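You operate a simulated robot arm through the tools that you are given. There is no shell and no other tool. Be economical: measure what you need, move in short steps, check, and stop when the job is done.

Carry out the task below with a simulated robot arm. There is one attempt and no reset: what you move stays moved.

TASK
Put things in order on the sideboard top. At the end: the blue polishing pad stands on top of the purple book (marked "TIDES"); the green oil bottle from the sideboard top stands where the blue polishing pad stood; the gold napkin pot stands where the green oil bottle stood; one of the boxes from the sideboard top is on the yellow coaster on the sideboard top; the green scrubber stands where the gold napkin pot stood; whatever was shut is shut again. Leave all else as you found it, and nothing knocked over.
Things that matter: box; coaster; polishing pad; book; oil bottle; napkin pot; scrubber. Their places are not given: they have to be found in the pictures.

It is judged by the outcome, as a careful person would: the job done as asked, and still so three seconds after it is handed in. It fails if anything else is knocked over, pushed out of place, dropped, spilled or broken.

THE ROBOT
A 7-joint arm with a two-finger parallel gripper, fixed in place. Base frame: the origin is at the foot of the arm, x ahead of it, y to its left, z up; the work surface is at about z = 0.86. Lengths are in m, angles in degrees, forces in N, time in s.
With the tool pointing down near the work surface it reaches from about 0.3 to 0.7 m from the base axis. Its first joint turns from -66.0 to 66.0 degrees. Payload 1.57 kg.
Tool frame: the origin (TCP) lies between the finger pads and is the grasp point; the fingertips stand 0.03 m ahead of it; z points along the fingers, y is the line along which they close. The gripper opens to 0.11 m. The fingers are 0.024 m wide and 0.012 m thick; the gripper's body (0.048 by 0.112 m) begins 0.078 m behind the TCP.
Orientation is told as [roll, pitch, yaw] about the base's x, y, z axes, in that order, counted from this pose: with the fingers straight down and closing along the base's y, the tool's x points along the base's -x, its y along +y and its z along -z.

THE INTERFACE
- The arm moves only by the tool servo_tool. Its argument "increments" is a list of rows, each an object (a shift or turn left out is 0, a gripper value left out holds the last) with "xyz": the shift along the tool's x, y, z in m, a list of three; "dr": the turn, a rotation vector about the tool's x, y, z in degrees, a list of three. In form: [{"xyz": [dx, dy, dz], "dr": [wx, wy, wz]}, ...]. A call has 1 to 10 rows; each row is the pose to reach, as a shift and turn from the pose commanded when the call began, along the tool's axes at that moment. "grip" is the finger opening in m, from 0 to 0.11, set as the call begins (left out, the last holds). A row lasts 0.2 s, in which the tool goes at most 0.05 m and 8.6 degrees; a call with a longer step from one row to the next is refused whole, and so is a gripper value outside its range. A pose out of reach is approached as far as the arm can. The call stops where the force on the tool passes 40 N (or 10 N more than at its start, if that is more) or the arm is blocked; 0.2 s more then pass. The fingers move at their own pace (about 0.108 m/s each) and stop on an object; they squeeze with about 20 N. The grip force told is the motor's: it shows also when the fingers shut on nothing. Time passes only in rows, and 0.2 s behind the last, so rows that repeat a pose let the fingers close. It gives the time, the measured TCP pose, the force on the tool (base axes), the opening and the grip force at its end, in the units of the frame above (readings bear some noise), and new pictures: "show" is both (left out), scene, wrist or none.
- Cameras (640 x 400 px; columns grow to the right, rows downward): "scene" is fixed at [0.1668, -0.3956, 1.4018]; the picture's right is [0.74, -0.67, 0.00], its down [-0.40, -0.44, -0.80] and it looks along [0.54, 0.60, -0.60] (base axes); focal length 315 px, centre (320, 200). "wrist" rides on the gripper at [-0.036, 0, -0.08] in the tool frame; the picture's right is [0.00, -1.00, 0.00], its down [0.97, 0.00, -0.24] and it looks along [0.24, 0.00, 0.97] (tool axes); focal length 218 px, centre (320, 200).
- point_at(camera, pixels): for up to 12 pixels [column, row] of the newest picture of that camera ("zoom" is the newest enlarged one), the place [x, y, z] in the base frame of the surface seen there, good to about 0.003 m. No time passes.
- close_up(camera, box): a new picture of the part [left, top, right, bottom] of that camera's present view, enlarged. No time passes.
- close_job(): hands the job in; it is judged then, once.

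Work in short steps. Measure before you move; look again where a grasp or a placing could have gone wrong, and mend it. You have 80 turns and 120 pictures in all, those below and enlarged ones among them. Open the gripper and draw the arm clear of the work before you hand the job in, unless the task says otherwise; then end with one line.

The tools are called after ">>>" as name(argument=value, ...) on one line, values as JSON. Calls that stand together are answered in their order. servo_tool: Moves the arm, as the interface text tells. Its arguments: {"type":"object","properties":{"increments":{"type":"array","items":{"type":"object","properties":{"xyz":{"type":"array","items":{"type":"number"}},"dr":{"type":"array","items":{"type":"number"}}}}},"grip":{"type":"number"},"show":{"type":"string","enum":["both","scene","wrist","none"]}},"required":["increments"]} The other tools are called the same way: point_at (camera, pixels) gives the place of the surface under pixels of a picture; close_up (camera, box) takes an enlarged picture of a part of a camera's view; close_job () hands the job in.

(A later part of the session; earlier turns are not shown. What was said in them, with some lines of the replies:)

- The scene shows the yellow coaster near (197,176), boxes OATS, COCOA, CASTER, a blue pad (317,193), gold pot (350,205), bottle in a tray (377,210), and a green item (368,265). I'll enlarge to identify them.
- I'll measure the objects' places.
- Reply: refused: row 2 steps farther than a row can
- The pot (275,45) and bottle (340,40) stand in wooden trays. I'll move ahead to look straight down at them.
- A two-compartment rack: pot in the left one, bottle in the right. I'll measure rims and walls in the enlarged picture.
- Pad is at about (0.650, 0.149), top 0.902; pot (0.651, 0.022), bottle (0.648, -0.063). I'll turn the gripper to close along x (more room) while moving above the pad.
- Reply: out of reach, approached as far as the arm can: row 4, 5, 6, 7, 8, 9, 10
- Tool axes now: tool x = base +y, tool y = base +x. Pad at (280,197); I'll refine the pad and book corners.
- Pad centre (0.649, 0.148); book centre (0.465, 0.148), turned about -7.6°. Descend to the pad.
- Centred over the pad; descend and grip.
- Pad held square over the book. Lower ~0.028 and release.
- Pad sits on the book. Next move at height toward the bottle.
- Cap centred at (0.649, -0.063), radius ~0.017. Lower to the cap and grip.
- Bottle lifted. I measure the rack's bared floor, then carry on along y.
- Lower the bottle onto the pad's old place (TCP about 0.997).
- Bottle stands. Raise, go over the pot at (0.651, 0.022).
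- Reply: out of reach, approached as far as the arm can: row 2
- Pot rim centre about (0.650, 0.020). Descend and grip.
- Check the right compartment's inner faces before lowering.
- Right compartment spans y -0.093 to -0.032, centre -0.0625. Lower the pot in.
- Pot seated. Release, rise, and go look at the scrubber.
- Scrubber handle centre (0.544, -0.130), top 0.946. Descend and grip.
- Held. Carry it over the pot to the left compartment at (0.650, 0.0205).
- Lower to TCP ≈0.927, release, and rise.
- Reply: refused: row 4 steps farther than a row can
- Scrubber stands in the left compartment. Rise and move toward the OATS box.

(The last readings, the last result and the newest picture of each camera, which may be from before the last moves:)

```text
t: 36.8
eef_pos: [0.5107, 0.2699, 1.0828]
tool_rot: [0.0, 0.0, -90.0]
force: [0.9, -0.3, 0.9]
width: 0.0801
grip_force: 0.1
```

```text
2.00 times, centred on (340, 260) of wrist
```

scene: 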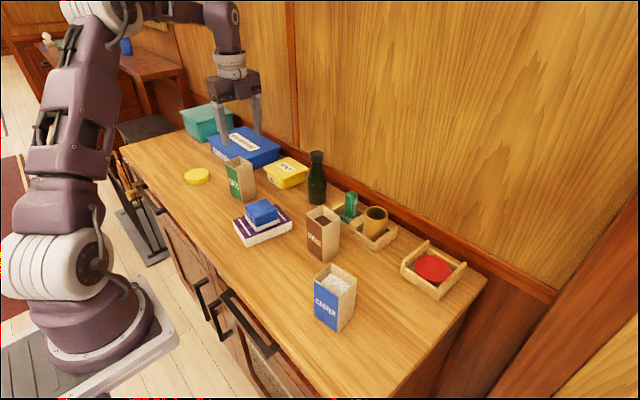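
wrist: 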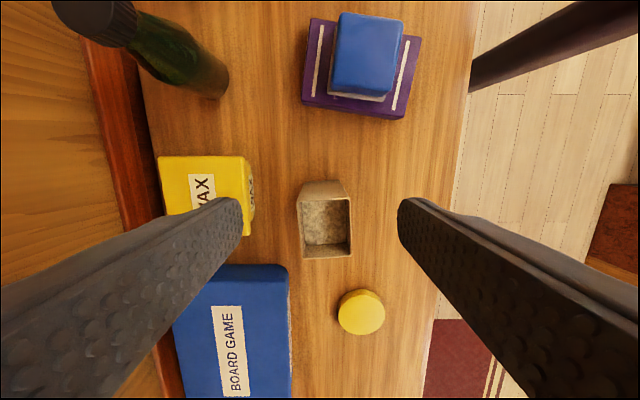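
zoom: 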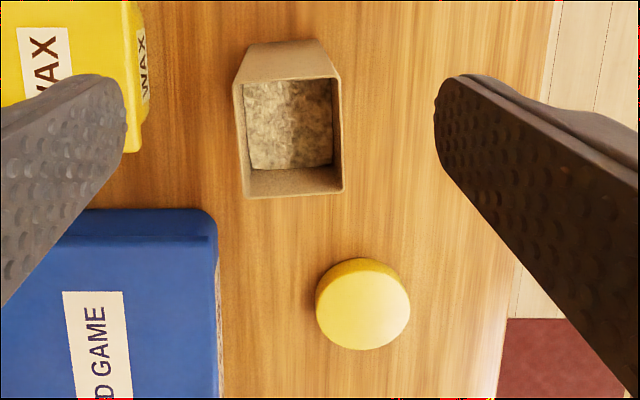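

OATS box centre (0.504, 0.312), top 0.965, tilted ~3°; coaster centre (0.4445, 0.486), top ~0.877. Move above the box and check.

>>> servo_tool(increments=[{"xyz": [0.02, -0.003, 0], "dr": [0, 0, -2.5]}, {"xyz": [0.042, -0.0065, 0.02], "dr": [0, 0, -2.5]}, {"xyz": [0.042, -0.0065, 0.06], "dr": [0, 0, -2.5]}, {"xyz": [0.042, -0.0065, 0.07], "dr": [0, 0, -2.5]}], grip=0.085, show="wrist")

```text
t: 37.8
eef_pos: [0.5026, 0.3108, 1.0109]
tool_rot: [-0.1, 0.0, -87.5]
force: [-0.2, -0.4, 0.6]
width: 0.0849
grip_force: 0.0
```

wrist: 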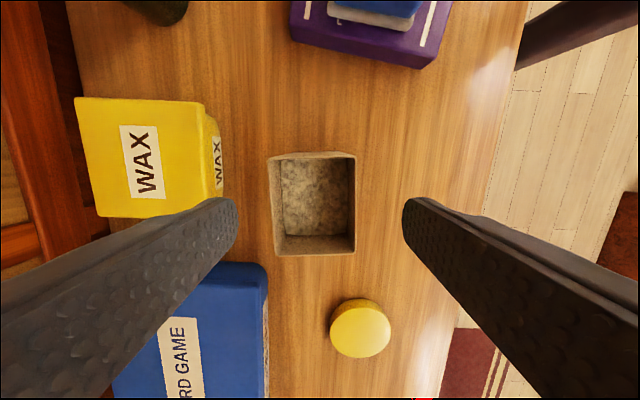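

Box centre at column 313, so shift +0.004 and descend to TCP 0.93, then grip.

>>> servo_tool(increments=[{"xyz": [0.001, 0.004, 0.03]}, {"xyz": [0.001, 0.004, 0.06]}, {"xyz": [0.001, 0.004, 0.08]}, {"xyz": [0.001, 0.004, 0.08]}], show="none")

>>> servo_tool(increments=[{}, {}, {}], grip=0.03, show="none")

>>> servo_tool(increments=[{"xyz": [0, 0, -0.02]}, {"xyz": [0, 0, -0.045]}, {"xyz": [0, 0, -0.055]}], show="both")

```text
t: 38.8
eef_pos: [0.5055, 0.3129, 0.9317]
tool_rot: [0.0, 0.1, -87.5]
force: [-0.6, -0.6, -0.1]
width: 0.085
grip_force: 0.0
```

```text
t: 39.6
eef_pos: [0.5053, 0.3121, 0.9323]
tool_rot: [0.0, -0.1, -87.6]
force: [-1.0, 0.3, 0.3]
width: 0.0496
grip_force: 19.9
```

```text
t: 40.4
eef_pos: [0.5061, 0.3132, 0.9872]
tool_rot: [0.0, 0.0, -87.5]
force: [-0.4, -0.3, -1.0]
width: 0.0497
grip_force: 20.0
```

scene: 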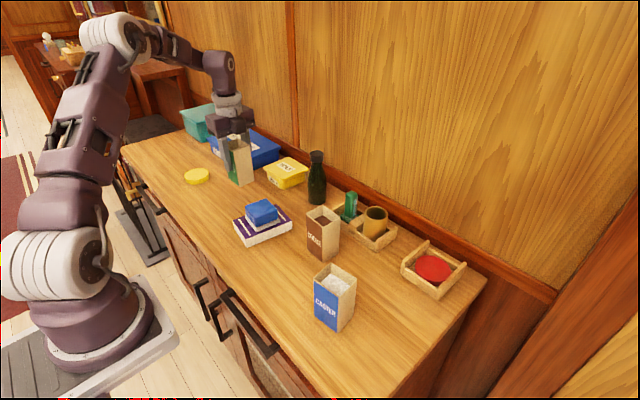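
wrist: 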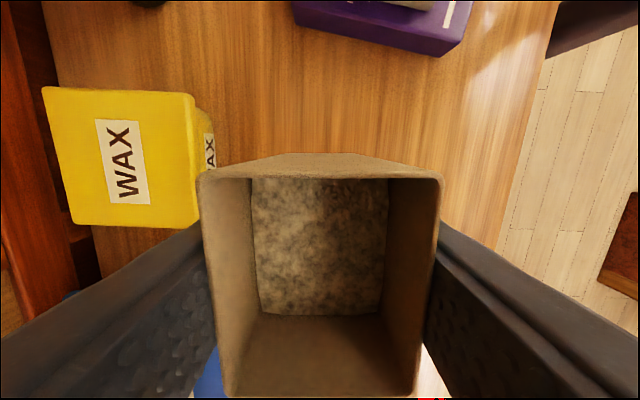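

Box held level. Carry to above the coaster in small steps.

>>> servo_tool(increments=[{"xyz": [0.03, -0.009, 0]}, {"xyz": [0.06, -0.018, 0]}, {"xyz": [0.09, -0.027, 0]}, {"xyz": [0.12, -0.036, 0]}, {"xyz": [0.15, -0.045, 0]}, {"xyz": [0.1775, -0.0538, 0]}, {"xyz": [0.1775, -0.0538, 0]}], show="both")

>>> close_up(camera="scene", box=[150, 90, 310, 190])

```text
t: 42.0
eef_pos: [0.4542, 0.4601, 0.987]
tool_rot: [0.0, 0.0, -87.6]
force: [-0.4, 0.2, -1.3]
width: 0.0497
grip_force: 20.4
out of reach, approached as far as the arm can: row 6, 7
```

scene: 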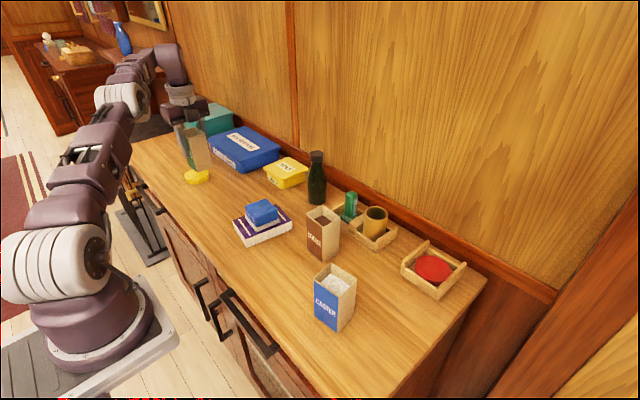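
wrist: 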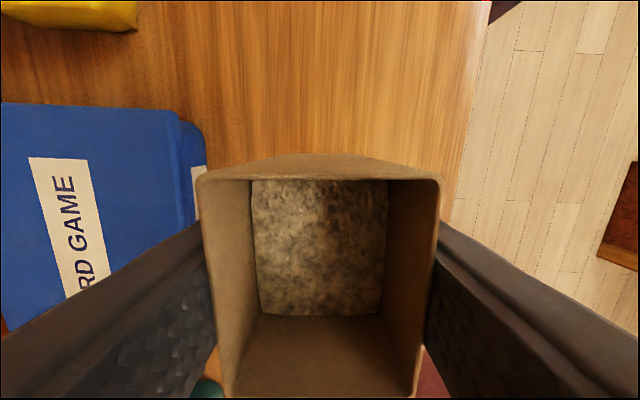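

```text
4.00 times, centred on (230, 140) of scene
```

zoom: 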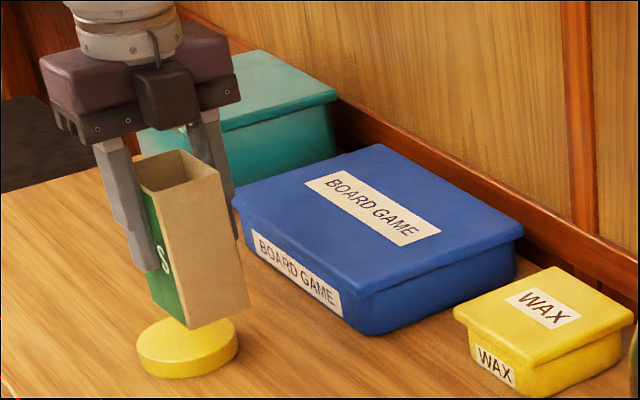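

The reach is limited with this yaw; turn the box ~30° in place, then see how far it goes.

>>> servo_tool(increments=[{"dr": [0, 0, -7.5]}, {"dr": [0, 0, -15]}, {"dr": [0, 0, -22.5]}, {"dr": [0, 0, -30]}, {"xyz": [0.013, -0.004, 0], "dr": [0, 0, -30]}, {"xyz": [0.0283, -0.0085, 0], "dr": [0, 0, -30]}, {"xyz": [0.0283, -0.0085, 0], "dr": [0, 0, -30]}], show="both")

>>> close_up(camera="scene", box=[150, 90, 310, 190])

```text
t: 43.6
eef_pos: [0.4382, 0.4685, 0.9835]
tool_rot: [-0.7, -0.5, -57.1]
force: [-0.8, 0.2, -1.4]
width: 0.0497
grip_force: 19.9
out of reach, approached as far as the arm can: row 5, 6, 7
```

scene: 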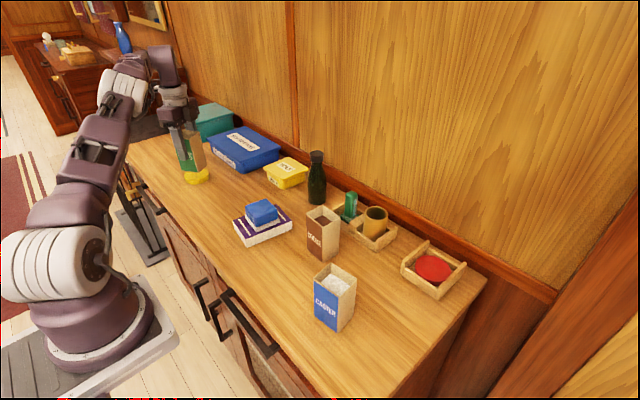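
wrist: 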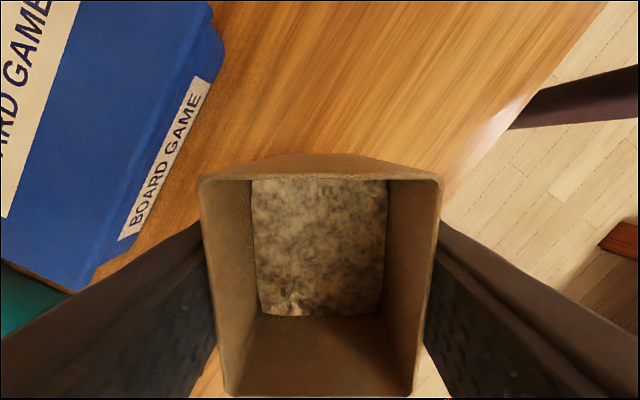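

```text
4.00 times, centred on (230, 140) of scene
```

zoom: 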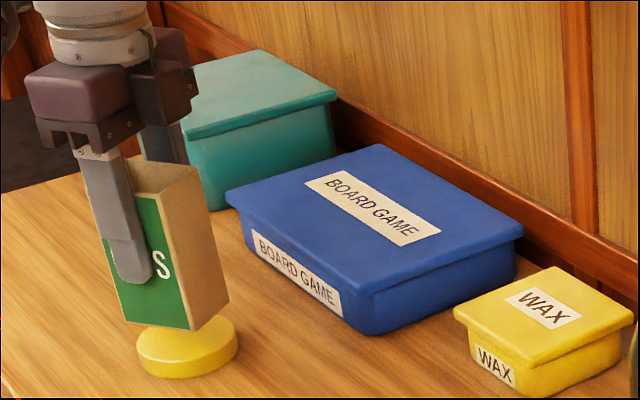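

Only ~0.018 short of centre. Try lowering slightly (more reach lower down) while shifting toward the centre.

>>> servo_tool(increments=[{"xyz": [0, 0, 0.01]}, {"xyz": [0.006, 0.0075, 0.015]}, {"xyz": [0.0119, 0.0148, 0.015]}, {"xyz": [0.0119, 0.0148, 0.015]}], show="none")

```text
t: 44.6
eef_pos: [0.4397, 0.4774, 0.9691]
tool_rot: [0.1, -0.1, -57.4]
force: [0.7, -0.1, -1.8]
width: 0.0499
grip_force: 19.7
out of reach, approached as far as the arm can: row 3, 4
```

>>> servo_tool(increments=[{"xyz": [0, 0, 0.007]}, {"xyz": [0.001, 0.002, 0.012]}, {"xyz": [0.0053, 0.0094, 0.012]}, {"xyz": [0.0053, 0.0094, 0.012]}], show="both")

>>> close_up(camera="scene", box=[150, 110, 270, 190])

```text
t: 45.6
eef_pos: [0.4423, 0.48, 0.9551]
tool_rot: [0.0, -0.1, -57.4]
force: [0.3, 0.1, -1.2]
width: 0.0498
grip_force: 19.8
out of reach, approached as far as the arm can: row 3, 4
```

scene: 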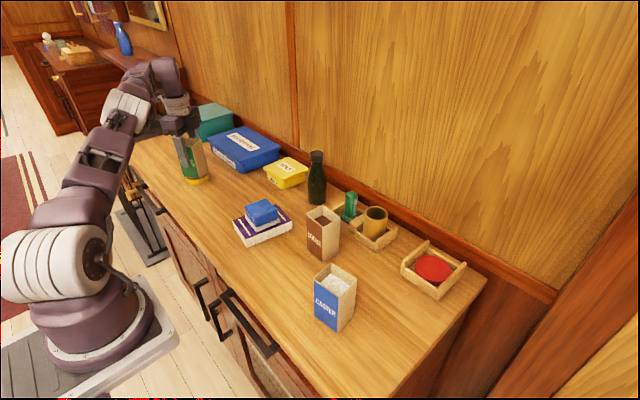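
wrist: 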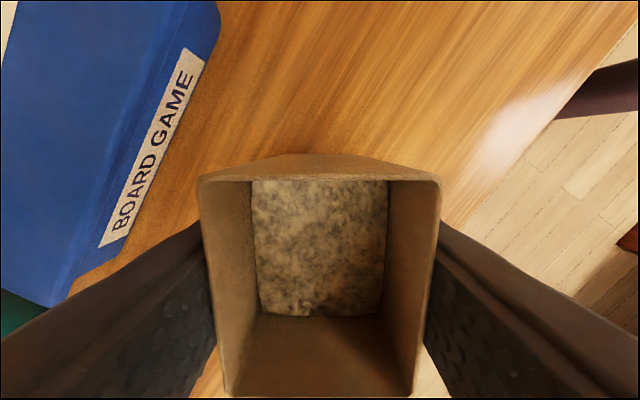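

```text
5.00 times, centred on (210, 150) of scene
```

zoom: 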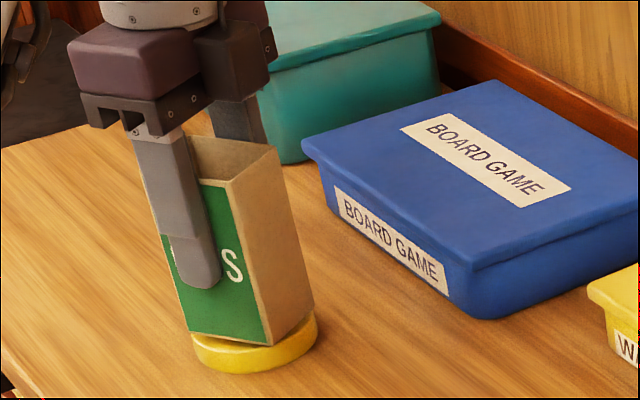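

Nearly centred. Lower the last ~5 mm, nudging slightly outward.

>>> servo_tool(increments=[{"xyz": [0.001, 0.002, 0.003]}, {"xyz": [0.001, 0.003, 0.0045]}, {"xyz": [0.001, 0.003, 0.0055]}], show="none")

>>> close_up(camera="scene", box=[160, 120, 240, 190])

```text
t: 46.4
eef_pos: [0.4427, 0.4824, 0.9516]
tool_rot: [0.1, -0.1, -57.5]
force: [-0.9, -0.7, -1.4]
width: 0.0497
grip_force: 20.4
```

```text
5.71 times, centred on (200, 155) of scene
```

zoom: 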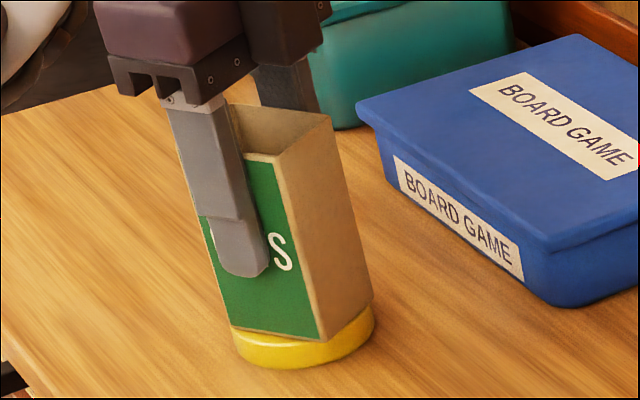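

>>> servo_tool(increments=[{"xyz": [0, 0.001, 0.001]}, {"xyz": [0, 0.002, 0.002]}, {"xyz": [0, 0.002, 0.002]}], show="none")

```text
t: 47.2
eef_pos: [0.4448, 0.4822, 0.9497]
tool_rot: [0.1, 0.2, -57.6]
force: [-2.2, -0.6, 9.9]
width: 0.0499
grip_force: 20.3
```

Contact felt (≈10 N). Release, then slide out along tool -x (parallel to the held faces) before rising, as straight-up reach is limited here.

>>> servo_tool(increments=[{}, {}, {}], grip=0.085, show="both")

>>> close_up(camera="scene", box=[160, 120, 240, 190])

```text
t: 48.0
eef_pos: [0.4453, 0.483, 0.9493]
tool_rot: [0.1, 0.1, -57.5]
force: [0.5, 0.2, 0.2]
width: 0.0852
grip_force: 0.3
```

scene: 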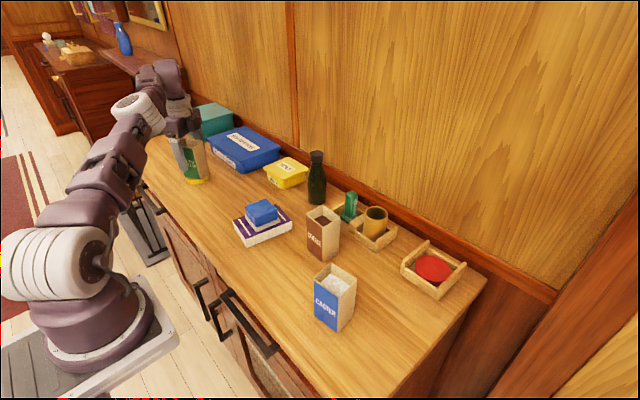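
wrist: 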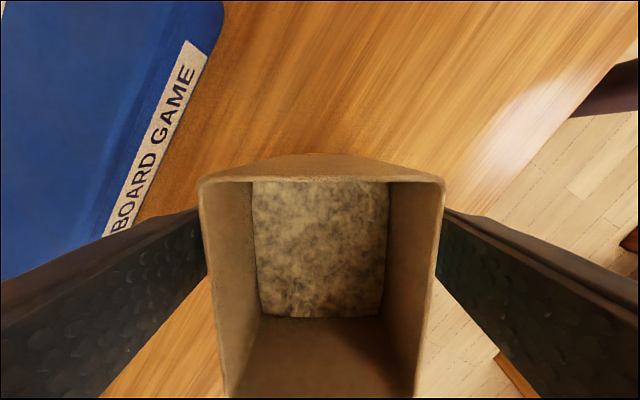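

```text
5.71 times, centred on (200, 155) of scene
```

zoom: 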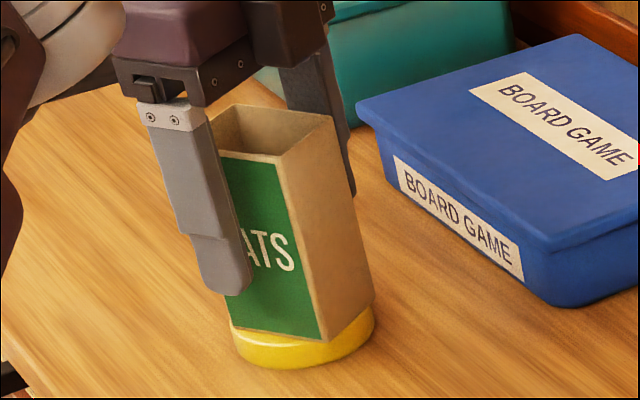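

Box stands on the coaster. Slide out and rise.

>>> servo_tool(increments=[{"xyz": [-0.015, 0, -0.003]}, {"xyz": [-0.03, 0, -0.008]}, {"xyz": [-0.045, 0, -0.014]}, {"xyz": [-0.06, 0, -0.02]}, {"xyz": [-0.075, -0.005, -0.03]}, {"xyz": [-0.09, -0.03, -0.05]}, {"xyz": [-0.1, -0.06, -0.08]}, {"xyz": [-0.11, -0.09, -0.11]}, {"xyz": [-0.11, -0.12, -0.14]}], show="both")

```text
t: 50.0
eef_pos: [0.4047, 0.3244, 1.0863]
tool_rot: [0.0, 0.0, -57.6]
force: [0.0, -0.1, -0.1]
width: 0.0848
grip_force: 0.0
```

scene: 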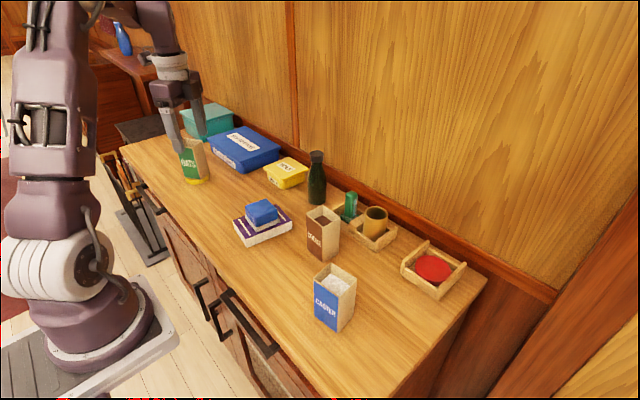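
wrist: 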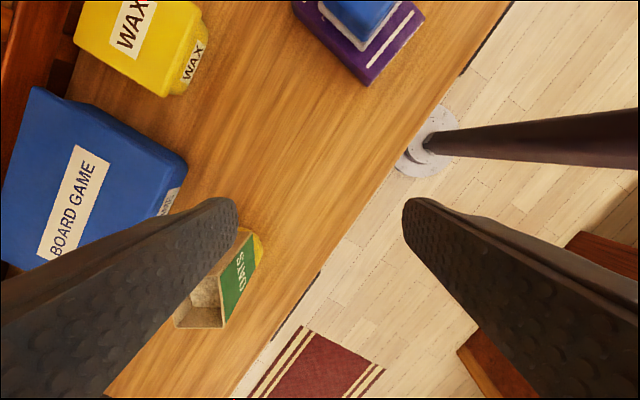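

Clear of the box. Inspect the final state close up.

>>> close_up(camera="scene", box=[150, 120, 250, 200])

>>> close_up(camera="scene", box=[220, 140, 420, 280])

```text
5.00 times, centred on (200, 160) of scene
```

zoom: 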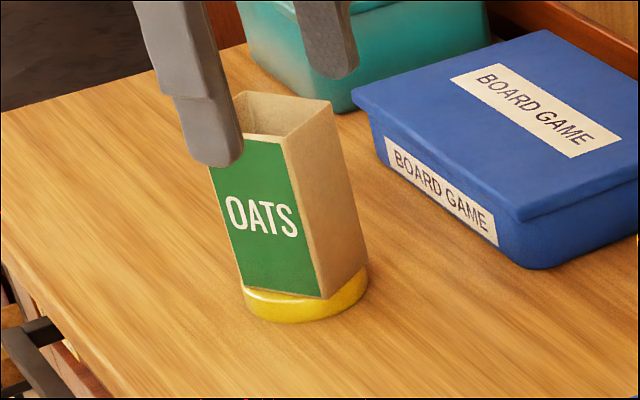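

```text
2.86 times, centred on (320, 210) of scene
```

zoom: 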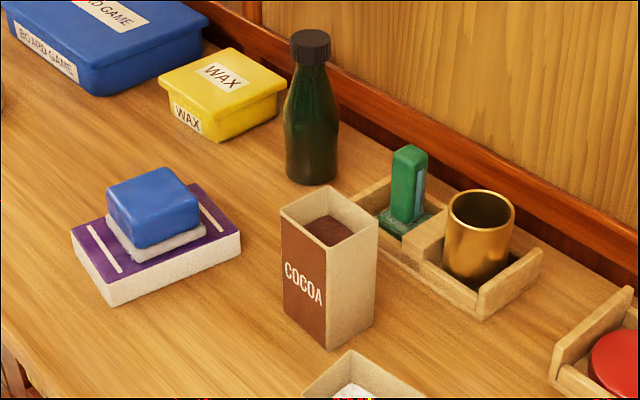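

Everything stands as asked, nothing was opened, and the arm is clear; I hand in.

>>> close_job()

```text
The job is handed in.
```

All five moves are done, and the job is handed in. The pad is on the TIDES book, the bottle is where the pad stood, and the gold pot is where the bottle stood. The scrubber is where the pot stood, and the OATS box is on the yellow coaster, turned about 30° and a few millimetres off its centre. The final pictures show nothing knocked over, and nothing shut was opened.
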